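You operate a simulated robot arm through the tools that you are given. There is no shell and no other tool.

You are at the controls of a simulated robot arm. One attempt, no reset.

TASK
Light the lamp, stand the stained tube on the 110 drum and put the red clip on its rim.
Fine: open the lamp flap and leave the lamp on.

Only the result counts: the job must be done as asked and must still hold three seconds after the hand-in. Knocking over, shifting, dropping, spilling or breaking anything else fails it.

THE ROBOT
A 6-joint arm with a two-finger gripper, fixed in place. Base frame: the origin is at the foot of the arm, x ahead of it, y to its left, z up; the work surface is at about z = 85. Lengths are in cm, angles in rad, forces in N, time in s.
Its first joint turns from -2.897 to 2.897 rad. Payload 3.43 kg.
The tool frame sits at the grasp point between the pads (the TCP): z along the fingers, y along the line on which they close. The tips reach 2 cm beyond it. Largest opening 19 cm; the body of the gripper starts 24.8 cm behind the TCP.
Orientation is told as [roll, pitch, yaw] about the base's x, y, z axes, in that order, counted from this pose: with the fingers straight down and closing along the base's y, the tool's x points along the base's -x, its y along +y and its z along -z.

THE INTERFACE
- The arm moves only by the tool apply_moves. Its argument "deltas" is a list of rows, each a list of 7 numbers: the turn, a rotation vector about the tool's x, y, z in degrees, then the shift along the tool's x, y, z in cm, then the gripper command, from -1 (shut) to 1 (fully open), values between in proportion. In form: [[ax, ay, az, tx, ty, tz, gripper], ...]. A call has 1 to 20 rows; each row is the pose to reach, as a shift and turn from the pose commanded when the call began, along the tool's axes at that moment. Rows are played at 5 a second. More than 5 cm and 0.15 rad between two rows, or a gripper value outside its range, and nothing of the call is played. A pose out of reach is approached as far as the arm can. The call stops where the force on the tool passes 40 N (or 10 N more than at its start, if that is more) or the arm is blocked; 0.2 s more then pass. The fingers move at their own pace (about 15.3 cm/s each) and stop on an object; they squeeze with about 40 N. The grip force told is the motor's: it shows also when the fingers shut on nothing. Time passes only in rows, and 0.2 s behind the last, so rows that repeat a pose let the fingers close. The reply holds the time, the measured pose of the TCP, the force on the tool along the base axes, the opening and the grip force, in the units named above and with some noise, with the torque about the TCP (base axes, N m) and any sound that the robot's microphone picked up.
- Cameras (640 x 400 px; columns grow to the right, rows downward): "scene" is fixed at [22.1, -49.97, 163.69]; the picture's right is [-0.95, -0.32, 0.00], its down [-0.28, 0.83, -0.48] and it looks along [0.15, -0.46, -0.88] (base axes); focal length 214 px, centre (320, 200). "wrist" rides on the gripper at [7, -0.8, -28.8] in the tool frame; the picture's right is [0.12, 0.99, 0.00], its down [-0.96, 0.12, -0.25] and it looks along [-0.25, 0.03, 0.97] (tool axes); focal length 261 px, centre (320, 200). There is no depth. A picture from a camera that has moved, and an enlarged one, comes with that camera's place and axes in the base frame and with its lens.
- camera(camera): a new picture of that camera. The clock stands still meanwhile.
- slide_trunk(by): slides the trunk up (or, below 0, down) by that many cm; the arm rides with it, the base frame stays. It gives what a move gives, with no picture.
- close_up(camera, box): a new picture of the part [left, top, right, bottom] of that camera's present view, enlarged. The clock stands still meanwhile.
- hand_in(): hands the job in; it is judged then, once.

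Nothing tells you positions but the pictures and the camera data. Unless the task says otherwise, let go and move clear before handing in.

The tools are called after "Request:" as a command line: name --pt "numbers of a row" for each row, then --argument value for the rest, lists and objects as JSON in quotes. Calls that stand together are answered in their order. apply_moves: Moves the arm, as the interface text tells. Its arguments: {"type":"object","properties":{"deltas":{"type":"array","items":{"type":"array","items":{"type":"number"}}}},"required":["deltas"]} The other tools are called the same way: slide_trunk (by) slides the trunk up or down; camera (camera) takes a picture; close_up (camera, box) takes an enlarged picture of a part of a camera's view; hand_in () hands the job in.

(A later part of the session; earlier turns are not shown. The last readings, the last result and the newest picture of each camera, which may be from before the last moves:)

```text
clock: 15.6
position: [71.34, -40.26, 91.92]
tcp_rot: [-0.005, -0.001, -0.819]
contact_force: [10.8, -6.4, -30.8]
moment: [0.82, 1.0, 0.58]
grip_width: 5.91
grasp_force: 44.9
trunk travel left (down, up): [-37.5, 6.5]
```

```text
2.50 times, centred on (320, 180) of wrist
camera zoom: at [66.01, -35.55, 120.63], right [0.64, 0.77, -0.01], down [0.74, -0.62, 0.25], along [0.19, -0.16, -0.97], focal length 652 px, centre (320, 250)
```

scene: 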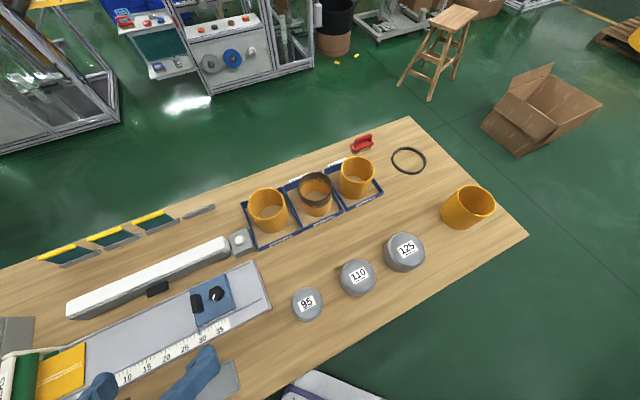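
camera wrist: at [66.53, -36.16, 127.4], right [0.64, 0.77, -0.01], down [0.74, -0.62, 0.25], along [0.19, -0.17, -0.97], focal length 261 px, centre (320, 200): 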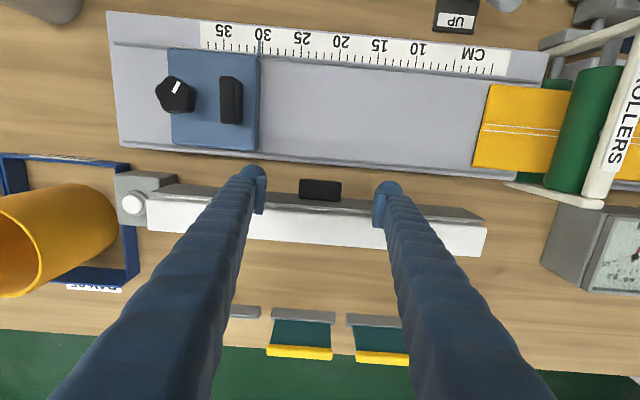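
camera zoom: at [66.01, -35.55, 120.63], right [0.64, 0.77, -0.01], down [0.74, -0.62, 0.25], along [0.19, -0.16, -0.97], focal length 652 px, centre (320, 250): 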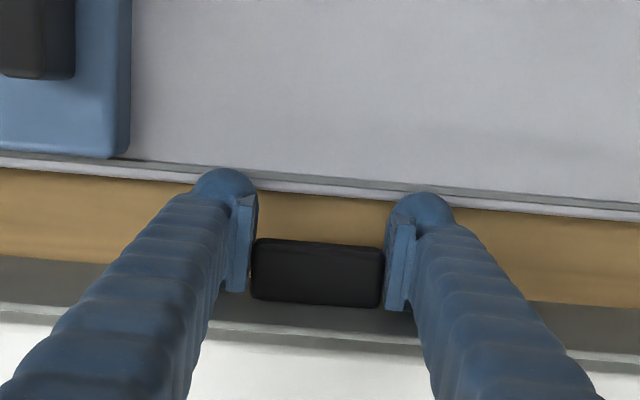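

Both readings carry a twist about the lamp axis in the same sense, which fits a flap hinged along its top edge, with my firm pads resisting its rotation. I'll release, rise, pre-tilt the tool about 35° (fingers pointing at the flap) and regrip, so I can swing it up with the tool turning along.

Request:
apply_moves --pt "0 0 0 0.1 0 0.4 0.0" --pt "0 0 0 0.1 0 0.3 0.3" --pt "0 0 0 0.1 0 0 0.3" --pt "0 0 0 0.1 0 -2 0.3" --pt "0 0 0 0.1 0 -5 0.3" --pt "0 0 0 2 0 -7 0.3" --pt "0 -7 0 3 0 -7 0.3" --pt "0 -14 0 3 0 -7 0.3" --pt "0 -21 0 3 0 -7 0.3" --pt "0 -28 0 3 0 -7 0.3" --pt "0 -35 0 3 0 -7 0.3" --pt "0 -35 0 3 0 -7 0.3"

Request:
camera --camera "wrist"

Request:
close_up --camera "scene" --box '[60, 200, 260, 340]'

```text
clock: 18.2
position: [64.32, -41.08, 98.55]
tcp_rot: [-0.119, -0.475, -0.895]
contact_force: [3.6, 0.7, 0.7]
moment: [-0.02, 0.71, -0.2]
grip_width: 12.36
grasp_force: 0.0
out of reach, approached as far as the arm can: row 9, 10, 11
trunk travel left (down, up): [-37.5, 6.5]
```

```text
taken
camera wrist: at [54.19, -24.4, 120.74], right [0.74, 0.66, -0.16], down [0.58, -0.5, 0.65], along [0.35, -0.57, -0.75], focal length 261 px, centre (320, 200)
```

wrist: 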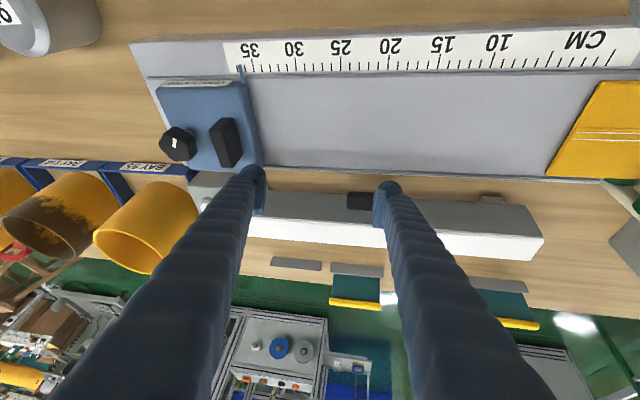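

```text
2.86 times, centred on (160, 270) of scene
camera zoom: at [22.1, -49.97, 163.69], right [-0.95, -0.32, 0.0], down [-0.28, 0.83, -0.48], along [0.15, -0.46, -0.88], focal length 613 px, centre (777, 0)
```

zoom: 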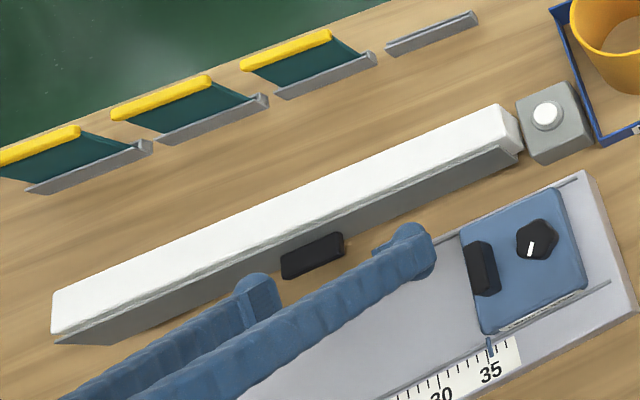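

The tilt was beyond the arm's reach, and in deviating sideways my finger pushed the blue slider on the ruler from about 30 to 35. I must put that back. First I'll rise clear and return to vertical.

Request:
apply_moves --pt "0 3 0 -0.57 0 -0.82 0.3" --pt "0 7 0 -1.15 0 -1.64 0.3" --pt "0 14 0 -2.3 0 -3.28 0.3" --pt "0 21 0 -3.4 0 -4.9 0.3" --pt "0 28 0 -4.6 0 -6.55 0.3" --pt "0 35 0 -4.6 0 -6.55 0.3" --pt "0 35 0 -4.6 0 -6.55 0.3"

Request:
camera --camera "wrist"

Request:
close_up --camera "scene" --box '[60, 200, 260, 340]'

```text
clock: 20.0
position: [65.61, -47.91, 108.93]
tcp_rot: [-0.25, -0.095, -0.709]
contact_force: [-0.3, -0.7, -0.1]
moment: [-0.04, 0.03, 0.0]
grip_width: 12.38
grasp_force: 0.2
out of reach, approached as far as the arm can: row 1, 3, 4
trunk travel left (down, up): [-37.5, 6.5]
stopped in row 7: the arm was blocked; the commanded pose is now the measured one
```

```text
taken
camera wrist: at [62.3, -36.85, 136.08], right [0.56, 0.79, -0.26], down [0.82, -0.48, 0.3], along [0.12, -0.38, -0.92], focal length 261 px, centre (320, 200)
```

wrist: 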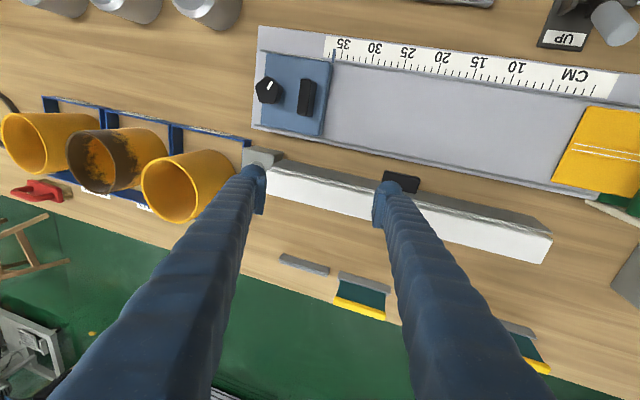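

```text
2.86 times, centred on (160, 270) of scene
camera zoom: at [22.1, -49.97, 163.69], right [-0.95, -0.32, 0.0], down [-0.28, 0.83, -0.48], along [0.15, -0.46, -0.88], focal length 613 px, centre (777, 0)
```

zoom: 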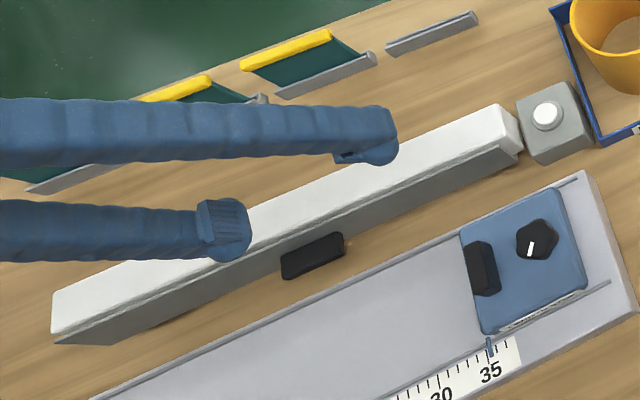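

The arm ran into a joint limit, but it is clear of everything now. I'll straighten to vertical while rising and drawing back a little.

Request:
apply_moves --pt "-4.7 2.0 1.5 1.55 0.35 -3.0 0.3" --pt "-9.3 4.1 3.1 3.1 0.7 -6.0 0.3" --pt "-14 6.1 4.6 4.64 1.05 -9.0 0.3" --pt "-14 6.1 4.6 4.64 1.05 -9.0 0.3"

Request:
camera --camera "wrist"

```text
clock: 21.0
position: [63.66, -41.77, 116.85]
tcp_rot: [0.001, 0.001, -0.805]
contact_force: [1.4, -0.4, 0.4]
moment: [-0.01, 0.09, -0.01]
grip_width: 12.33
grasp_force: 0.0
trunk travel left (down, up): [-37.5, 6.5]
```

```text
taken
camera wrist: at [58.03, -37.49, 145.49], right [0.63, 0.77, 0.0], down [0.75, -0.61, 0.25], along [0.19, -0.16, -0.97], focal length 261 px, centre (320, 200)
```

wrist: 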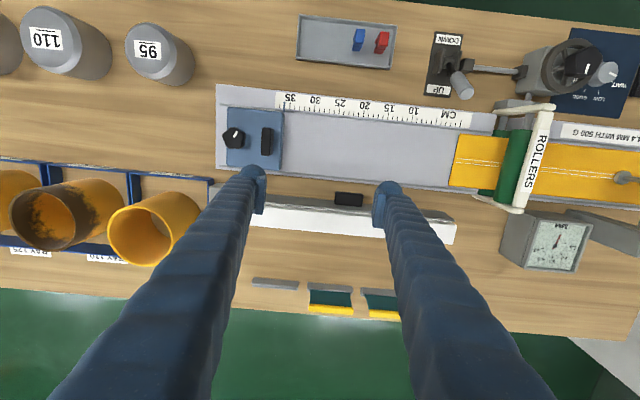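

Vertical again. Now I'll measure the slider to push it back to its original reading.

Request:
close_up --camera "wrist" --box '[210, 70, 310, 180]'

Request:
close_up --camera "scene" --box '[170, 250, 290, 350]'

```text
3.64 times, centred on (260, 125) of wrist
camera zoom: at [58.03, -37.49, 145.49], right [0.63, 0.77, 0.0], down [0.75, -0.61, 0.25], along [0.19, -0.16, -0.97], focal length 948 px, centre (538, 473)
```

zoom: 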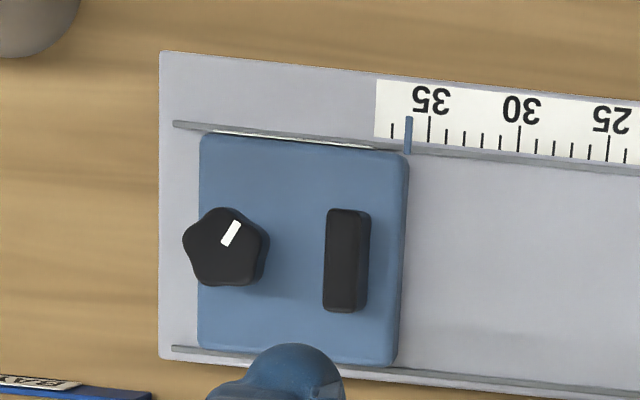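

```text
4.00 times, centred on (230, 300) of scene
camera zoom: at [22.1, -49.97, 163.69], right [-0.95, -0.32, 0.0], down [-0.28, 0.83, -0.48], along [0.15, -0.46, -0.88], focal length 858 px, centre (680, -200)
```

zoom: 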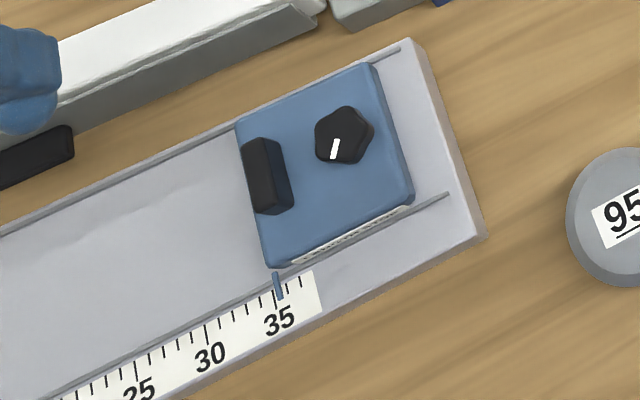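

The slider has a black grip bar (about (52.5,-46.5), top z≈95). I'll go above it with the fingers narrowed, check alignment, then pinch the bar and draw the slider back along the ruler.

Request:
apply_moves --pt "0 0 0 1.1 -2.8 2.5 -0.3" --pt "0 0 0 2.2 -5.7 5 -0.58" --pt "0 0 0 3.3 -8.5 7.5 -0.58" --pt "0 0 0 4.32 -11.33 10 -0.58" --pt "0 0 0 4.32 -11.33 13 -0.58" --pt "0 0 0 4.32 -11.33 13 -0.58"

Request:
camera --camera "wrist"

Request:
close_up --camera "wrist" --box '[250, 130, 390, 250]'

```text
clock: 22.4
position: [52.09, -46.67, 103.89]
tcp_rot: [-0.001, 0.0, -0.804]
contact_force: [0.1, -0.2, -0.1]
moment: [-0.01, -0.06, -0.02]
grip_width: 4.0
grasp_force: 0.0
trunk travel left (down, up): [-37.5, 6.5]
```

```text
taken
camera wrist: at [46.69, -42.23, 132.54], right [0.63, 0.77, 0.0], down [0.75, -0.61, 0.25], along [0.19, -0.16, -0.97], focal length 261 px, centre (320, 200)
```

wrist: 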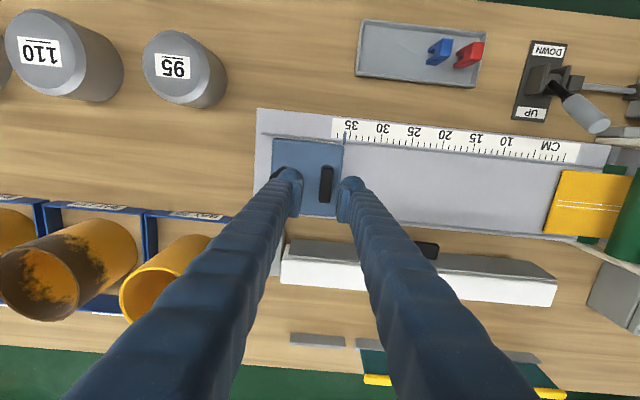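

```text
3.33 times, centred on (320, 190) of wrist
camera zoom: at [46.69, -42.23, 132.54], right [0.63, 0.77, 0.0], down [0.75, -0.61, 0.25], along [0.19, -0.16, -0.97], focal length 869 px, centre (320, 233)
```

zoom: 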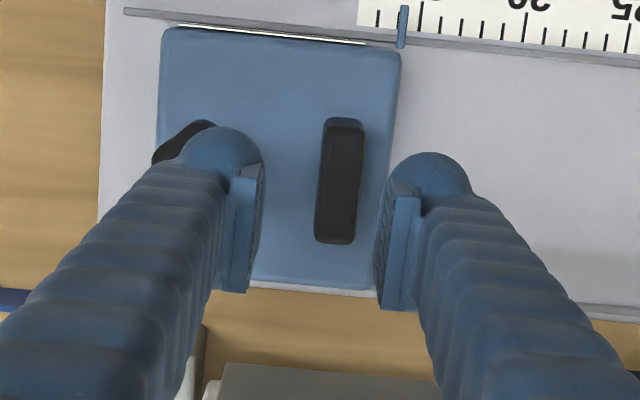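

The bar is about 0.8 cm to the right of centre; I'll correct and descend until the tips are just above the bar's top, then check.

Request:
apply_moves --pt "0 0 0 -0.34 0.78 2.5 -0.58" --pt "0 0 0 -0.34 0.78 5 -0.58" --pt "0 0 0 -0.34 0.78 6.2 -0.58" --pt "0 0 0 -0.34 0.78 6.2 -0.58"

Request:
close_up --camera "wrist" --box '[250, 130, 390, 250]'

Request:
close_up --camera "scene" --box '[170, 250, 290, 350]'

```text
clock: 23.3
position: [53.18, -46.47, 98.27]
tcp_rot: [-0.001, -0.006, -0.805]
contact_force: [-7.5, 4.5, 24.5]
moment: [-0.6, 0.87, -0.56]
grip_width: 4.13
grasp_force: 1.2
trunk travel left (down, up): [-37.5, 6.5]
stopped in row 4: the force on the tool passed its limit at 49 N (the readings are from after the stop); the commanded pose is now the measured one
```

```text
3.33 times, centred on (320, 190) of wrist
camera zoom: at [47.5, -41.84, 126.85], right [0.63, 0.78, 0.0], down [0.75, -0.61, 0.25], along [0.2, -0.16, -0.97], focal length 869 px, centre (320, 233)
```

zoom: 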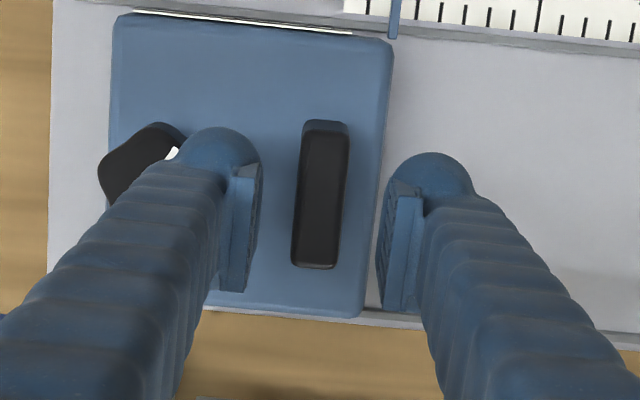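

```text
4.00 times, centred on (230, 300) of scene
camera zoom: at [22.1, -49.97, 163.69], right [-0.95, -0.32, 0.0], down [-0.28, 0.83, -0.48], along [0.15, -0.46, -0.88], focal length 858 px, centre (680, -200)
```

zoom: 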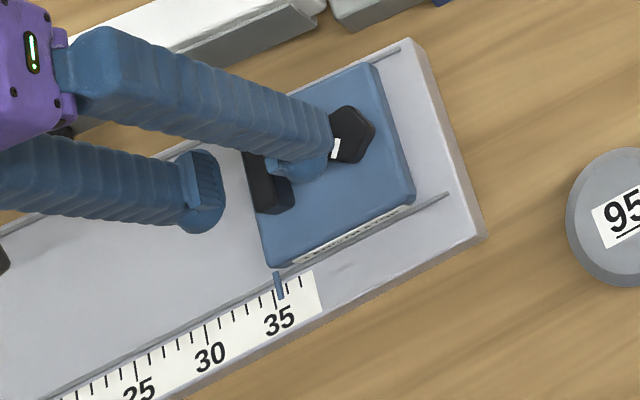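

The left finger touched the round knob beside the bar. I'll rise, narrow the opening to about 3 cm so both fingers fit beside the bar, shift slightly toward the bar's middle, and descend again.

Request:
apply_moves --pt "0 0 0 0 0 -1.5 -0.58" --pt "0 0 0 0.5 0 -1.5 -0.7" --pt "0 0 0 0.5 0 -1.5 -0.7" --pt "0 0 0 0.5 0 -1.5 -0.7"

Request:
close_up --camera "wrist" --box '[250, 130, 390, 250]'

Request:
close_up --camera "scene" --box '[170, 250, 290, 350]'

```text
clock: 24.3
position: [52.96, -46.06, 99.41]
tcp_rot: [-0.001, -0.006, -0.802]
contact_force: [0.9, 0.7, -0.6]
moment: [0.01, 0.0, -0.02]
grip_width: 2.85
grasp_force: 0.0
trunk travel left (down, up): [-37.5, 6.5]
```

```text
3.33 times, centred on (320, 190) of wrist
camera zoom: at [47.36, -41.61, 128.09], right [0.63, 0.78, 0.0], down [0.75, -0.61, 0.25], along [0.2, -0.16, -0.97], focal length 869 px, centre (320, 233)
```

zoom: 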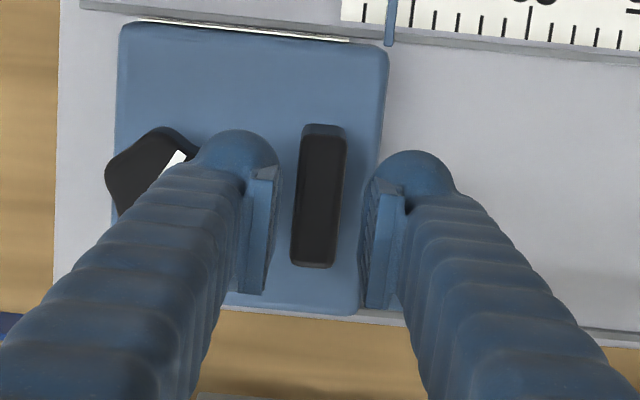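

```text
4.00 times, centred on (230, 300) of scene
camera zoom: at [22.1, -49.97, 163.69], right [-0.95, -0.32, 0.0], down [-0.28, 0.83, -0.48], along [0.15, -0.46, -0.88], focal length 858 px, centre (680, -200)
```

zoom: 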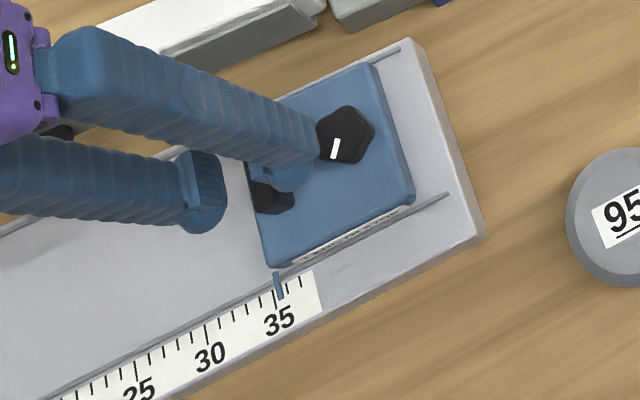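

The knob's mark is unchanged and the bar is centred. Descending in small steps, then closing on it.

Request:
apply_moves --pt "0 0 0 0 0 0.8 -0.7" --pt "0 0 0 0 0 1.6 -0.7" --pt "0 0 0 0 0 2.4 -0.7" --pt "0 0 0 0 0 3.2 -0.7" --pt "0 0 0 0 0 3.8 -0.7" --pt "0 0 0 0 0 3.8 -1" --pt "0 0 0 0 0 3.8 -1" --pt "0 0 0 0 0 3.8 -1"

Request:
close_up --camera "wrist" --box '[250, 130, 390, 250]'

Request:
close_up --camera "scene" --box '[170, 250, 290, 350]'

```text
clock: 25.2
position: [53.09, -46.2, 97.44]
tcp_rot: [-0.001, -0.009, -0.803]
contact_force: [-5.8, 5.5, 26.0]
moment: [-0.56, 1.09, -0.48]
grip_width: 3.01
grasp_force: 1.5
trunk travel left (down, up): [-37.5, 6.5]
stopped in row 4: the force on the tool passed its limit at 54 N (the readings are from after the stop); the commanded pose is now the measured one
```

```text
3.33 times, centred on (320, 190) of wrist
camera zoom: at [47.28, -41.63, 125.99], right [0.63, 0.78, 0.0], down [0.75, -0.61, 0.26], along [0.2, -0.16, -0.97], focal length 869 px, centre (320, 233)
```

zoom: 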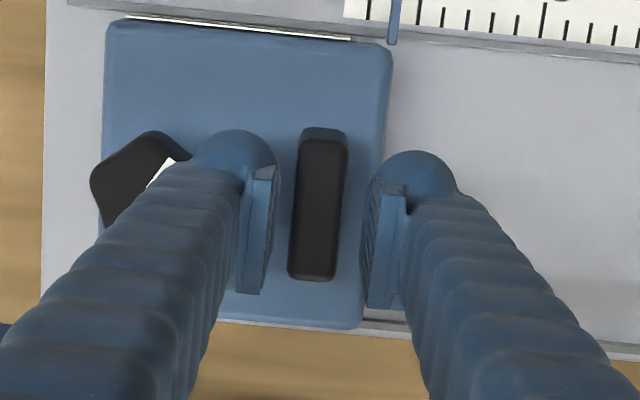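

```text
4.00 times, centred on (230, 300) of scene
camera zoom: at [22.1, -49.97, 163.69], right [-0.95, -0.32, 0.0], down [-0.28, 0.83, -0.48], along [0.15, -0.46, -0.88], focal length 858 px, centre (680, -200)
```

zoom: 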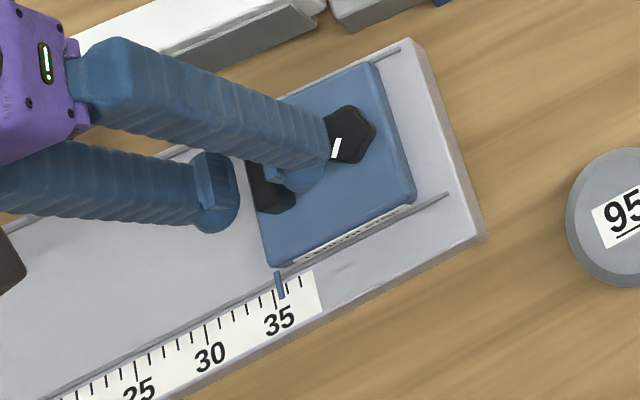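

The tips met the knob's top (z≈95.3); gripping the bar is too tight. Instead I'll push the slider's left side with closed fingers, beside the knob. First rise, close and move over to its left.

Request:
apply_moves --pt "0 0 0 0 0 -3 -0.7" --pt "0 0 0 0 0 -7 -1" --pt "0 0 0 -1.4 -4.3 -7 -1" --pt "0 0 0 -2.8 -8.6 -7 -1" --pt "0 0 0 -4.2 -12.94 -7 -1" --pt "0 0 0 -4.2 -12.94 -3 -1" --pt "0 0 0 -4.2 -12.94 -1 -1" --pt "0 0 0 -4.2 -12.94 -1 -1"

Request:
camera --camera "wrist"

Request:
close_up --camera "scene" --box '[170, 230, 330, 330]'

```text
clock: 27.0
position: [46.83, -58.35, 98.07]
tcp_rot: [0.001, -0.008, -0.803]
contact_force: [0.0, 0.7, 0.3]
moment: [-0.01, -0.02, 0.01]
grip_width: 0.01
grasp_force: 34.2
trunk travel left (down, up): [-37.5, 6.5]
```

```text
taken
camera wrist: at [41.09, -53.79, 126.76], right [0.63, 0.78, 0.0], down [0.75, -0.61, 0.26], along [0.2, -0.16, -0.97], focal length 261 px, centre (320, 200)
```

wrist: 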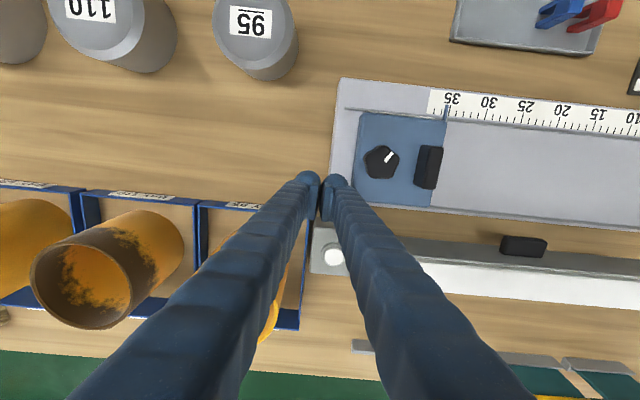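

```text
4.00 times, centred on (250, 280) of scene
camera zoom: at [22.1, -49.97, 163.69], right [-0.95, -0.32, 0.0], down [-0.28, 0.83, -0.48], along [0.15, -0.46, -0.88], focal length 858 px, centre (600, -120)
```

zoom: 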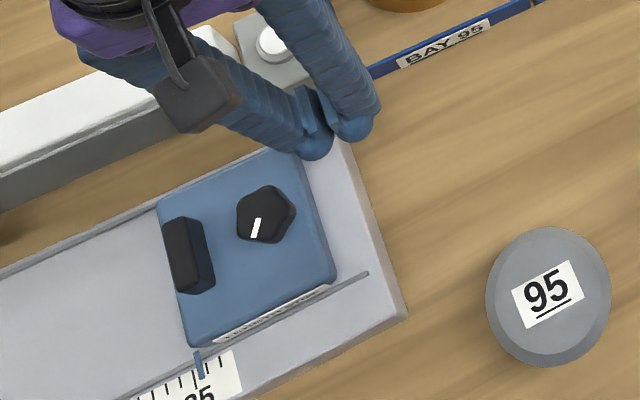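

The closed fingers are just left of the slider and clear of the bay tray. I'll lower to tip height ~90.3 and push along the ruler part of the way, then check.

Request:
apply_moves --pt "0 0 0 0 0 2 -1" --pt "0 0 0 0 0 4 -1" --pt "0 0 0 0 0 5.7 -1" --pt "0 0 0 0 1 5.7 -1" --pt "0 0 0 0 2 5.7 -1" --pt "0 0 0 0 3 5.7 -1" --pt "0 0 0 0 4 5.7 -1" --pt "0 0 0 0 5 5.7 -1" --pt "0 0 0 0 6 5.7 -1"

Request:
camera --camera "wrist"

Request:
close_up --camera "scene" --box '[60, 200, 260, 340]'

```text
clock: 29.0
position: [51.16, -54.18, 92.52]
tcp_rot: [-0.001, -0.007, -0.802]
contact_force: [-0.6, 0.5, -0.7]
moment: [-0.03, 0.03, -0.03]
grip_width: 0.0
grasp_force: 34.6
trunk travel left (down, up): [-37.5, 6.5]
```

```text
taken
camera wrist: at [45.48, -49.59, 121.07], right [0.63, 0.78, 0.0], down [0.75, -0.61, 0.26], along [0.2, -0.16, -0.97], focal length 261 px, centre (320, 200)
```

wrist: 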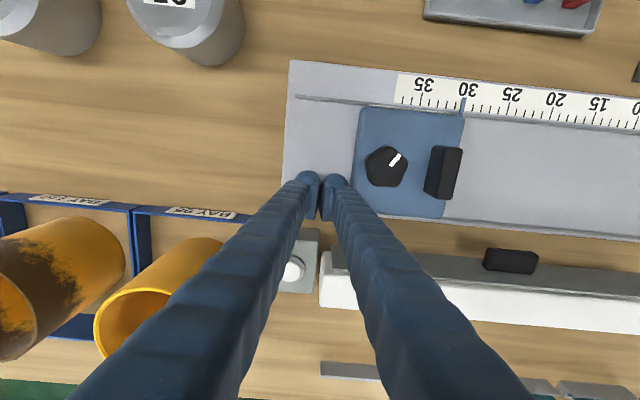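

```text
2.86 times, centred on (160, 270) of scene
camera zoom: at [22.1, -49.97, 163.69], right [-0.95, -0.32, 0.0], down [-0.28, 0.83, -0.48], along [0.15, -0.46, -0.88], focal length 613 px, centre (777, 0)
```

zoom: 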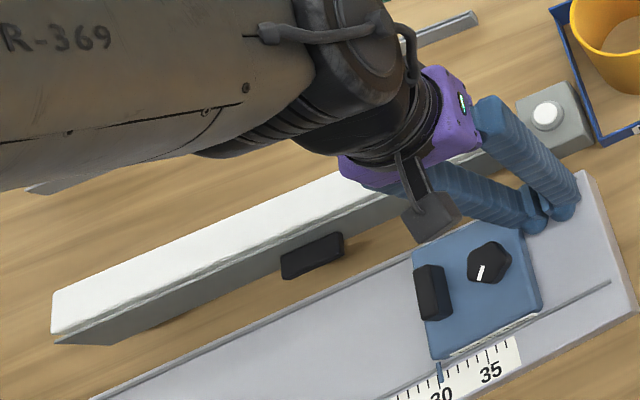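

The slider moves freely and is almost back: pointer at column 440 versus 433 originally. I'll push another 0.65 cm and compare.

Request:
apply_moves --pt "0 0 0 0 0.35 0 -1" --pt "0 0 0 0 0.65 0 -1" --pt "0 0 0 0 0.65 0 -1"

Request:
close_up --camera "scene" --box '[60, 200, 260, 340]'

Request:
close_up --camera "scene" --box '[60, 200, 300, 350]'

```text
clock: 29.8
position: [51.54, -53.75, 92.64]
tcp_rot: [-0.001, -0.009, -0.803]
contact_force: [-1.1, 0.0, 0.4]
moment: [0.0, -0.01, 0.02]
grip_width: 0.01
grasp_force: 34.7
trunk travel left (down, up): [-37.5, 6.5]
```

```text
2.86 times, centred on (160, 270) of scene
camera zoom: at [22.1, -49.97, 163.69], right [-0.95, -0.32, 0.0], down [-0.28, 0.83, -0.48], along [0.15, -0.46, -0.88], focal length 613 px, centre (777, 0)
```

zoom: 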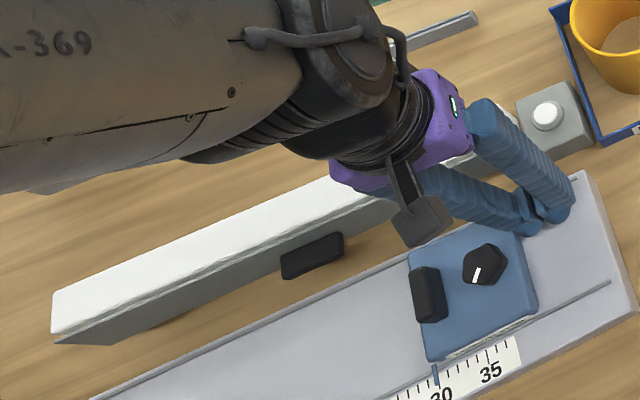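

```text
2.67 times, centred on (180, 275) of scene
camera zoom: at [22.1, -49.97, 163.69], right [-0.95, -0.32, 0.0], down [-0.28, 0.83, -0.48], along [0.15, -0.46, -0.88], focal length 572 px, centre (693, 0)
```

zoom: 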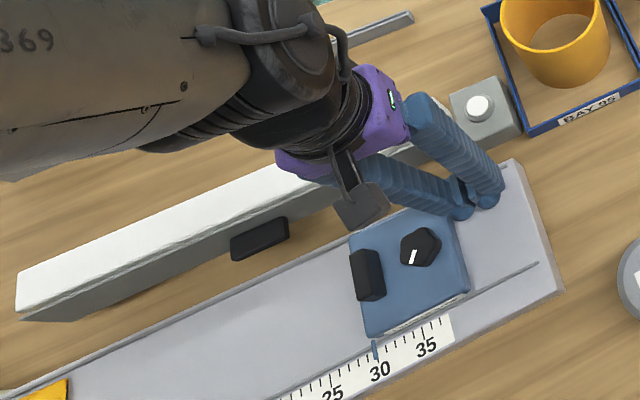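

Only about 0.3 cm remains (2–3 px). A last small push.

Request:
apply_moves --pt "0 0 0 0 0.3 0 -1" --pt "0 0 0 0 0.3 0 -1"

Request:
close_up --camera "scene" --box '[60, 200, 260, 340]'

Request:
close_up --camera "scene" --box '[60, 200, 300, 350]'

```text
clock: 30.4
position: [51.8, -53.61, 92.47]
tcp_rot: [0.0, -0.009, -0.804]
contact_force: [0.2, 0.2, 0.6]
moment: [-0.03, 0.01, -0.01]
grip_width: 0.0
grasp_force: 34.3
trunk travel left (down, up): [-37.5, 6.5]
```

```text
2.86 times, centred on (160, 270) of scene
camera zoom: at [22.1, -49.97, 163.69], right [-0.95, -0.32, 0.0], down [-0.28, 0.83, -0.48], along [0.15, -0.46, -0.88], focal length 613 px, centre (777, 0)
```

zoom: 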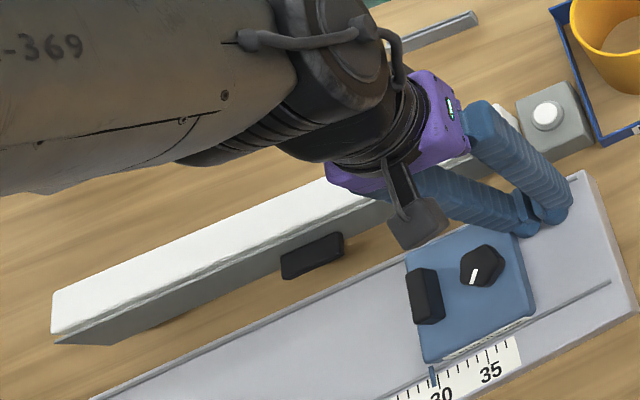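

```text
2.67 times, centred on (180, 275) of scene
camera zoom: at [22.1, -49.97, 163.69], right [-0.95, -0.32, 0.0], down [-0.28, 0.83, -0.48], along [0.15, -0.46, -0.88], focal length 572 px, centre (693, 0)
```

zoom: 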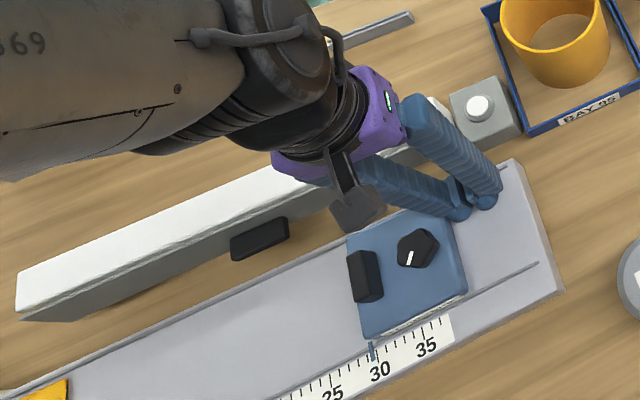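

The slider now matches its original picture (pointer, knob and mark). I'll back off and rise; then lower the trunk, which should give the wrist room to tilt toward the flap.

Request:
apply_moves --pt "0 0 0 0 -1 0 -1" --pt "0 0 0 0 -2 -1 -1" --pt "0 0 0 0 -2 -5 -1" --pt "0 0 0 0 -2 -9 -1" --pt "0 0 0 1 0 -13.5 -1" --pt "0 0 0 3 3 -17 -1" --pt "0 0 0 5 6 -21 -1" --pt "0 0 0 6 9 -25 -1" --pt "0 0 0 6 12 -28 -1" --pt "0 0 0 6 15 -32 -1" --pt "0 0 0 6 18 -35 0.1" --pt "0 0 0 6 18 -35 0.1"

Request:
close_up --camera "scene" --box '[60, 200, 260, 340]'

Request:
slide_trunk --by -15

Request:
camera --camera "wrist"

```text
refused: row 5 steps farther than a row can; nothing moved
```

```text
2.86 times, centred on (160, 270) of scene
camera zoom: at [22.1, -49.97, 163.69], right [-0.95, -0.32, 0.0], down [-0.28, 0.83, -0.48], along [0.15, -0.46, -0.88], focal length 613 px, centre (777, 0)
```

zoom: 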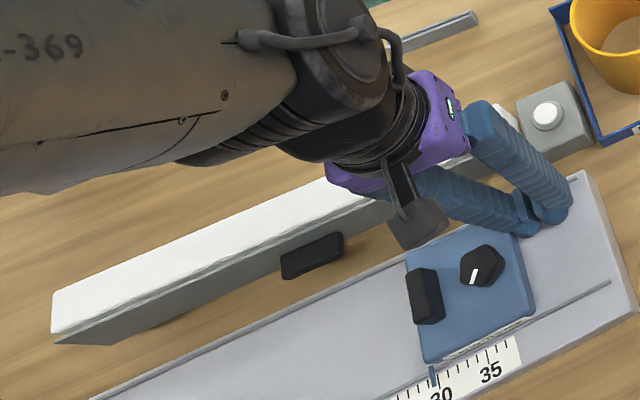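

```text
clock: 30.9
position: [51.89, -53.69, 91.93]
tcp_rot: [0.0, -0.01, -0.802]
contact_force: [-5.6, 4.7, 14.6]
moment: [0.28, 0.32, 0.0]
grip_width: 0.0
grasp_force: 34.3
trunk travel left (down, up): [-36.5, 7.5]
stopped: the force on the tool passed its limit at 59 N (the readings are from after the stop); the commanded pose is now the measured one
```

```text
taken
camera wrist: at [46.11, -49.05, 120.55], right [0.63, 0.78, 0.0], down [0.75, -0.61, 0.26], along [0.2, -0.16, -0.97], focal length 261 px, centre (320, 200)
```

wrist: 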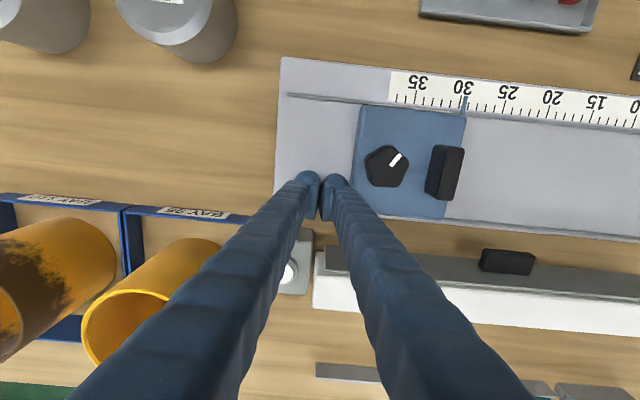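

My mistake: the move was refused and the chained trunk slide then pressed the tips on the tray rail (59 N) until it stopped; nothing seems displaced. I'll back off and rise with smaller steps, one call at a time.

Request:
apply_moves --pt "0 0 0 0 -0.3 -1 -1" --pt "0 0 0 0 -2 -2 -1" --pt "0 0 0 0 -2 -6 -1" --pt "0 0 0 0 -2 -10 -1" --pt "0 0 0 1 -1 -13 -1" --pt "0 0 0 2 1 -16 -1" --pt "0 0 0 3 4 -19 -1" --pt "0 0 0 4 7 -22 -1" --pt "0 0 0 5 10 -25 -1" --pt "0 0 0 6 13 -28 -1" --pt "0 0 0 6 16 -31 -1" --pt "0 0 0 6 18 -35 0.1" --pt "0 0 0 6 18 -35 0.1"

Request:
close_up --camera "scene" --box '[60, 200, 260, 340]'

```text
clock: 33.7
position: [60.56, -36.64, 126.92]
tcp_rot: [0.001, -0.01, -0.804]
contact_force: [0.5, 1.0, -0.2]
moment: [0.03, 0.06, 0.01]
grip_width: 10.46
grasp_force: 0.1
trunk travel left (down, up): [-36.5, 7.5]
```

```text
2.86 times, centred on (160, 270) of scene
camera zoom: at [22.1, -49.97, 163.69], right [-0.95, -0.32, 0.0], down [-0.28, 0.83, -0.48], along [0.15, -0.46, -0.88], focal length 613 px, centre (777, 0)
```

zoom: 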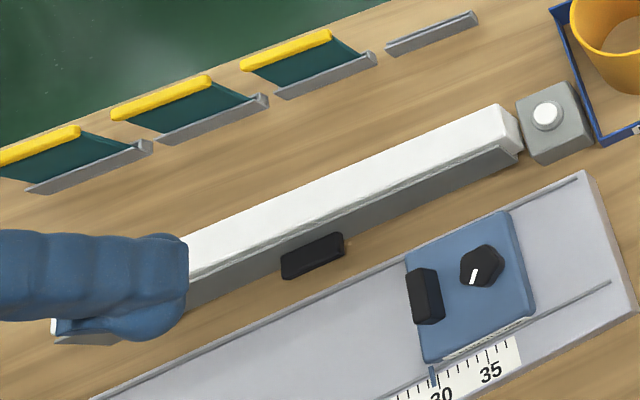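

The slider is back exactly as at the start, and everything is clear at this height. Now lower the trunk 18 cm.

Request:
slide_trunk --by -18

```text
clock: 35.7
position: [60.49, -36.57, 108.75]
tcp_rot: [-0.001, -0.009, -0.803]
contact_force: [-0.4, 0.3, 0.1]
moment: [0.0, -0.06, 0.0]
grip_width: 10.45
grasp_force: 0.1
trunk travel left (down, up): [-18.5, 25.5]
```

I'll test tilting here, high above the slider, checking that the pose is followed.

Request:
apply_moves --pt "0 -7 0 0 0 -2 0.1" --pt "0 -14 0 0 0 -4 0.1" --pt "0 -21 0 0 0 -6 0.1" --pt "0 -28 0 0 0 -6 0.1" --pt "0 -35 0 0 0 -6 0.1" --pt "0 -35 0 0 0 -6 0.1"

Request:
camera --camera "wrist"

```text
clock: 37.1
position: [60.32, -36.51, 114.81]
tcp_rot: [0.002, -0.624, -0.803]
contact_force: [-0.1, 0.3, -0.2]
moment: [-0.05, -0.02, -0.04]
grip_width: 10.43
grasp_force: 0.1
trunk travel left (down, up): [-18.5, 25.5]
```

```text
taken
camera wrist: at [44.09, -20.95, 133.98], right [0.65, 0.76, -0.07], down [0.52, -0.38, 0.76], along [0.55, -0.53, -0.64], focal length 261 px, centre (320, 200)
```

wrist: 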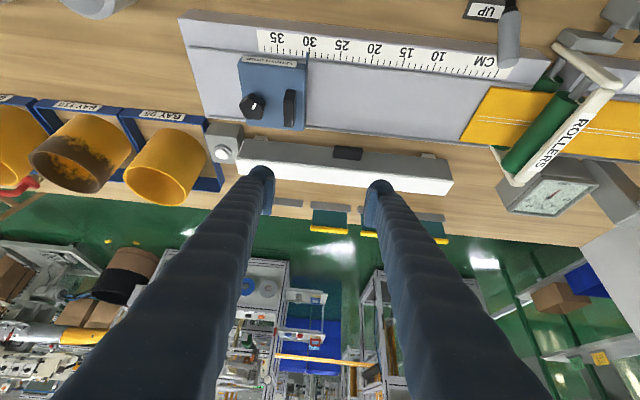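

The tilt is reached cleanly now. I'll enlarge the lamp front from this angle.

Request:
close_up --camera "wrist" --box '[200, 110, 480, 220]'

Request:
close_up --camera "wrist" --box '[310, 130, 390, 190]'

Request:
close_up --camera "wrist" --box '[390, 130, 470, 200]'

Request:
close_up --camera "wrist" --box '[200, 110, 280, 180]'

```text
2.29 times, centred on (340, 165) of wrist
camera zoom: at [44.09, -20.95, 133.98], right [0.65, 0.76, -0.07], down [0.52, -0.38, 0.76], along [0.55, -0.53, -0.64], focal length 596 px, centre (274, 280)
```

zoom: 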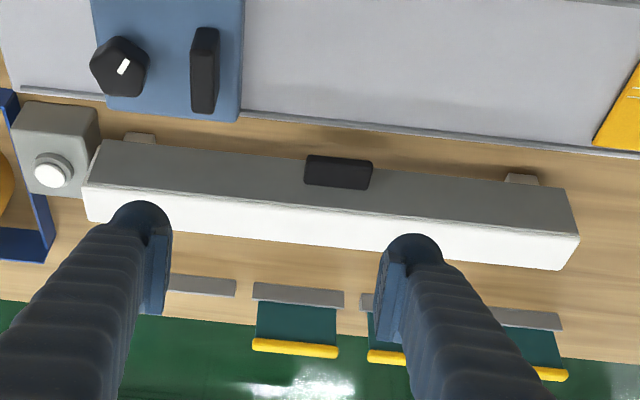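

```text
6.67 times, centred on (350, 160) of wrist
camera zoom: at [44.09, -20.95, 133.98], right [0.65, 0.76, -0.07], down [0.52, -0.38, 0.76], along [0.55, -0.53, -0.64], focal length 1738 px, centre (120, 467)
```

zoom: 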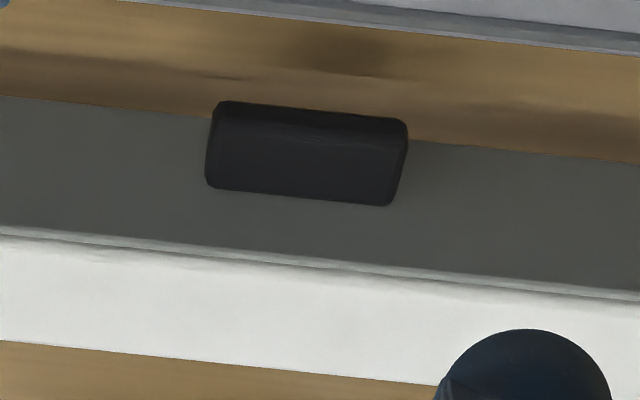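

```text
5.71 times, centred on (430, 165) of wrist
camera zoom: at [44.09, -20.95, 133.98], right [0.65, 0.76, -0.07], down [0.52, -0.38, 0.76], along [0.55, -0.53, -0.64], focal length 1489 px, centre (-309, 400)
```

zoom: 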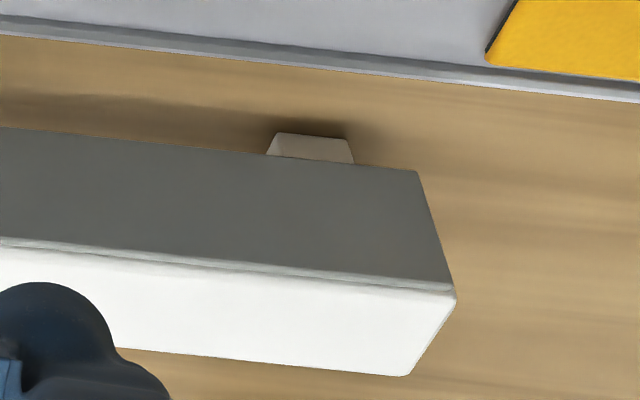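

```text
5.71 times, centred on (240, 145) of wrist
camera zoom: at [44.09, -20.95, 133.98], right [0.65, 0.76, -0.07], down [0.52, -0.38, 0.76], along [0.55, -0.53, -0.64], focal length 1489 px, centre (777, 514)
```

zoom: 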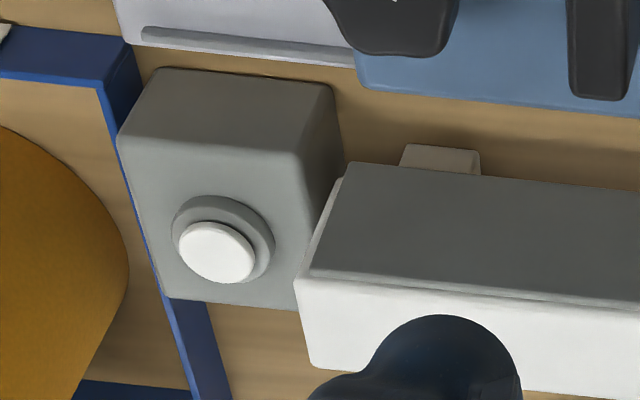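

The lamp is clear now: white body on small feet, grey flap on the front with the handle in its lower half, so it should swing out and up about its top edge. I'll tilt to 45° and line up in front of the handle, above the ruler tray.

Request:
apply_moves --pt "0 -2.3 0 1.6 1.3 2.2 -0.158" --pt "0 -4.6 0 3.2 2.6 4.4 -0.158" --pt "0 -7 0 4.8 3.9 6.5 -0.158" --pt "0 -9.2 0 6.37 5.24 8.71 -0.158" --pt "0 -9.2 0 6.37 5.24 8.71 -0.158"

Request:
camera --camera "wrist"

Request:
camera --camera "scene"

```text
clock: 38.3
position: [64.07, -32.86, 103.97]
tcp_rot: [0.002, -0.785, -0.803]
contact_force: [-0.1, 0.5, -0.5]
moment: [-0.03, -0.03, 0.02]
grip_width: 8.02
grasp_force: 0.1
trunk travel left (down, up): [-18.5, 25.5]
```

```text
taken
camera wrist: at [45.85, -15.29, 119.31], right [0.66, 0.75, -0.08], down [0.43, -0.28, 0.85], along [0.62, -0.6, -0.51], focal length 261 px, centre (320, 200)
```

wrist: 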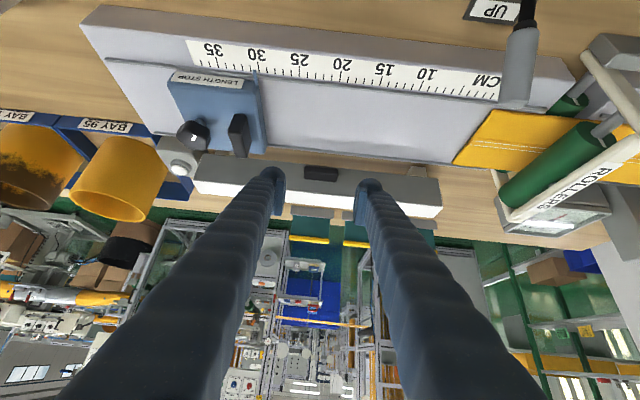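

```text
taken
```

scene: 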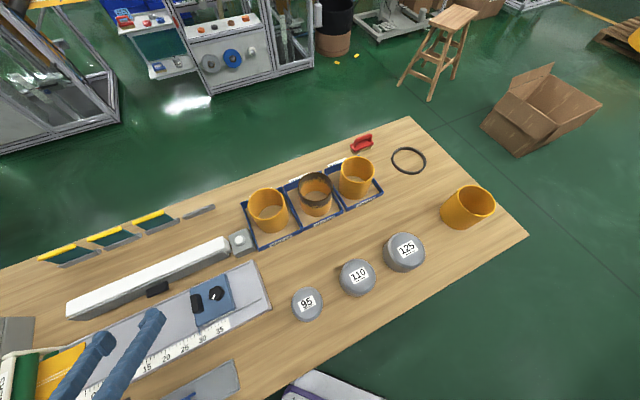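

Well lined up. Approach along the fingers to about 6 cm from the handle, then check.

Request:
apply_moves --pt "0 0 0 0.6 0 3.2 -0.158" --pt "0 0 0 1.2 0 6.4 -0.158" --pt "0 0 0 1.68 0 9.54 -0.158" --pt "0 0 0 1.68 0 9.54 -0.158"

Request:
close_up --camera "wrist" --box '[220, 130, 420, 250]'

Request:
close_up --camera "scene" --box '[60, 220, 260, 360]'

```text
clock: 39.3
position: [68.08, -36.88, 96.09]
tcp_rot: [0.003, -0.781, -0.804]
contact_force: [0.1, -0.4, 0.2]
moment: [0.02, 0.04, -0.02]
grip_width: 8.02
grasp_force: 0.0
trunk travel left (down, up): [-18.5, 25.5]
```

```text
3.20 times, centred on (320, 190) of wrist
camera zoom: at [49.74, -19.34, 111.36], right [0.66, 0.75, -0.08], down [0.44, -0.29, 0.85], along [0.62, -0.6, -0.51], focal length 834 px, centre (320, 232)
```

zoom: 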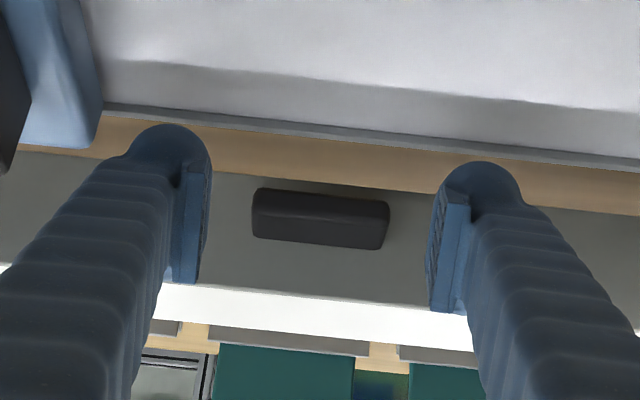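

```text
2.86 times, centred on (160, 290) of scene
camera zoom: at [22.1, -49.97, 163.69], right [-0.95, -0.32, 0.0], down [-0.28, 0.83, -0.48], along [0.15, -0.46, -0.88], focal length 613 px, centre (777, -57)
```

zoom: 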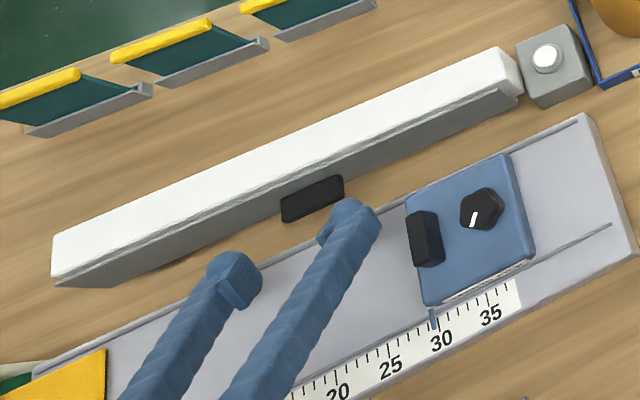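

Centred on the handle with clearance from the slider. Advance 4.5 cm more along the fingers.

Request:
apply_moves --pt "0 0 0 0 0 1.5 -0.158" --pt "0 0 0 0 0 3 -0.158" --pt "0 0 0 0 0 4.5 -0.158" --pt "0 0 0 0 0 4.5 -0.158"

Request:
close_up --camera "wrist" --box '[220, 130, 420, 250]'

Request:
close_up --camera "scene" --box '[60, 220, 260, 360]'

```text
clock: 40.3
position: [69.99, -39.17, 92.91]
tcp_rot: [0.0, -0.782, -0.803]
contact_force: [1.4, 0.8, 0.5]
moment: [0.04, 0.0, 0.0]
grip_width: 8.02
grasp_force: 0.1
trunk travel left (down, up): [-18.5, 25.5]
```

```text
3.20 times, centred on (320, 190) of wrist
camera zoom: at [51.94, -21.63, 108.21], right [0.66, 0.75, -0.08], down [0.44, -0.29, 0.85], along [0.62, -0.6, -0.51], focal length 834 px, centre (320, 232)
```

zoom: 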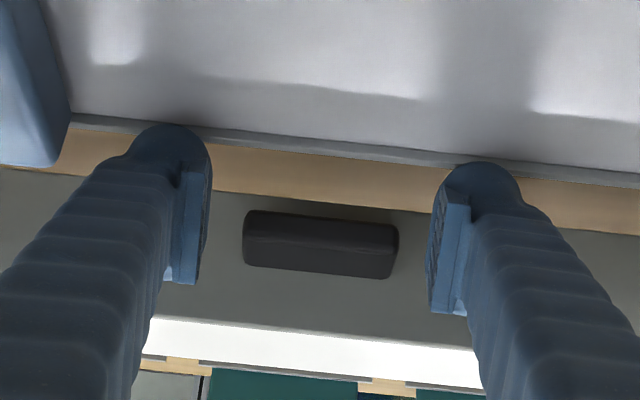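

```text
2.86 times, centred on (160, 290) of scene
camera zoom: at [22.1, -49.97, 163.69], right [-0.95, -0.32, 0.0], down [-0.28, 0.83, -0.48], along [0.15, -0.46, -0.88], focal length 613 px, centre (777, -57)
```

zoom: 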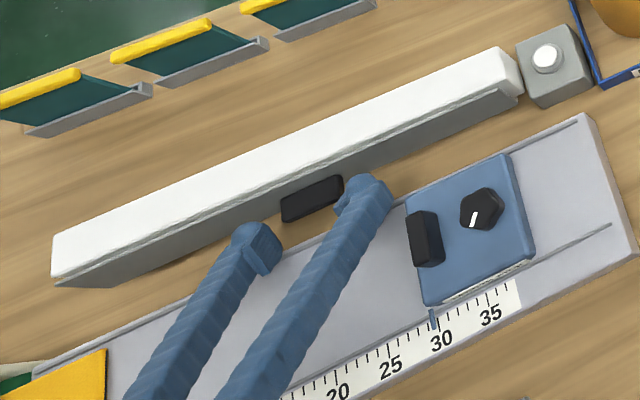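

1.5 cm to go. Advance in small steps, then close.

Request:
apply_moves --pt "0 0 0 0 0 0.5 -0.158" --pt "0 0 0 0 0 1.0 -0.158" --pt "0 0 0 0 0 1.4 -0.158" --pt "0 0 0 0 0 1.4 -0.158" --pt "0 0 0 0 0 1.4 -0.5" --pt "0 0 0 0 0 1.4 -0.5" --pt "0 0 0 0 0 1.4 -0.5"

Request:
close_up --camera "wrist" --box '[220, 130, 420, 250]'

Request:
close_up --camera "scene" --box '[60, 220, 260, 360]'

```text
clock: 41.9
position: [70.95, -39.89, 92.03]
tcp_rot: [-0.002, -0.783, -0.803]
contact_force: [10.5, -13.0, 16.4]
moment: [-0.59, 0.34, 0.81]
grip_width: 6.12
grasp_force: 12.1
trunk travel left (down, up): [-18.5, 25.5]
```

```text
3.20 times, centred on (320, 190) of wrist
camera zoom: at [52.73, -22.33, 107.29], right [0.66, 0.75, -0.08], down [0.43, -0.28, 0.85], along [0.62, -0.6, -0.51], focal length 834 px, centre (320, 232)
```

zoom: 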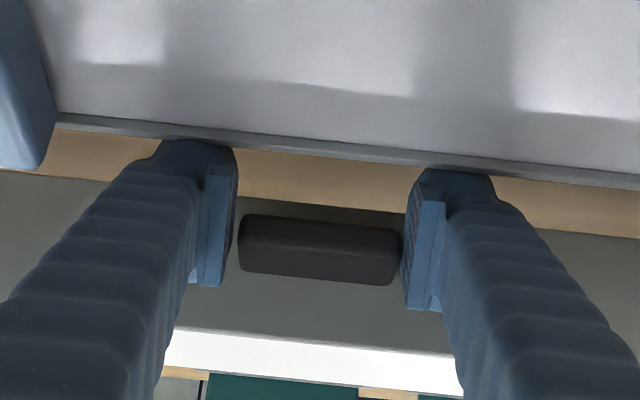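

```text
2.86 times, centred on (160, 290) of scene
camera zoom: at [22.1, -49.97, 163.69], right [-0.95, -0.32, 0.0], down [-0.28, 0.83, -0.48], along [0.15, -0.46, -0.88], focal length 613 px, centre (777, -57)
```

zoom: 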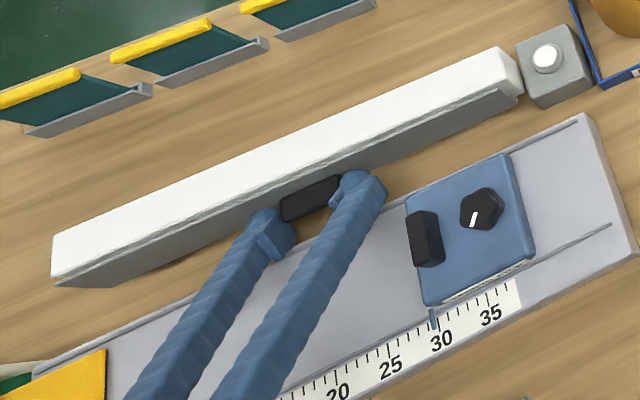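

The finger's underside is leaning on the tray's edge (23 N). I'll lift slightly off it and finish closing.

Request:
apply_moves --pt "0 0 0 -0.25 0 0 -0.3" --pt "0 0 0 -0.45 0 0.1 -0.3" --pt "0 0 0 -0.45 0 0.1 -0.5" --pt "0 0 0 -0.45 0 0.1 -0.5" --pt "0 0 0 -0.45 0 0.1 -0.5"

Request:
close_up --camera "wrist" --box '[220, 130, 420, 250]'

```text
clock: 43.1
position: [70.97, -39.9, 92.03]
tcp_rot: [-0.001, -0.777, -0.801]
contact_force: [1.8, 16.0, -0.7]
moment: [-0.08, -0.29, 0.32]
grip_width: 5.91
grasp_force: 45.1
trunk travel left (down, up): [-18.5, 25.5]
```

```text
3.20 times, centred on (320, 190) of wrist
camera zoom: at [52.88, -22.39, 107.4], right [0.65, 0.75, -0.08], down [0.44, -0.29, 0.85], along [0.62, -0.59, -0.52], focal length 834 px, centre (320, 232)
```

zoom: 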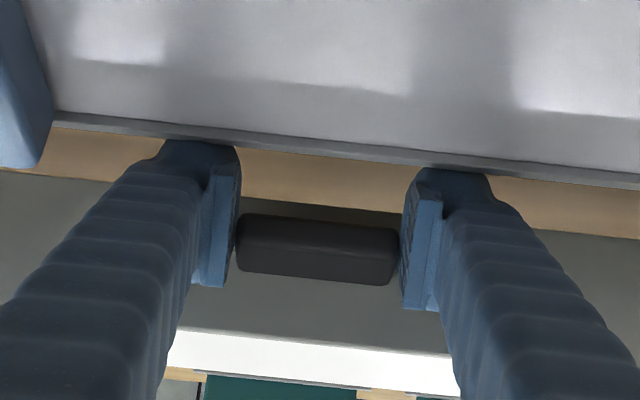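

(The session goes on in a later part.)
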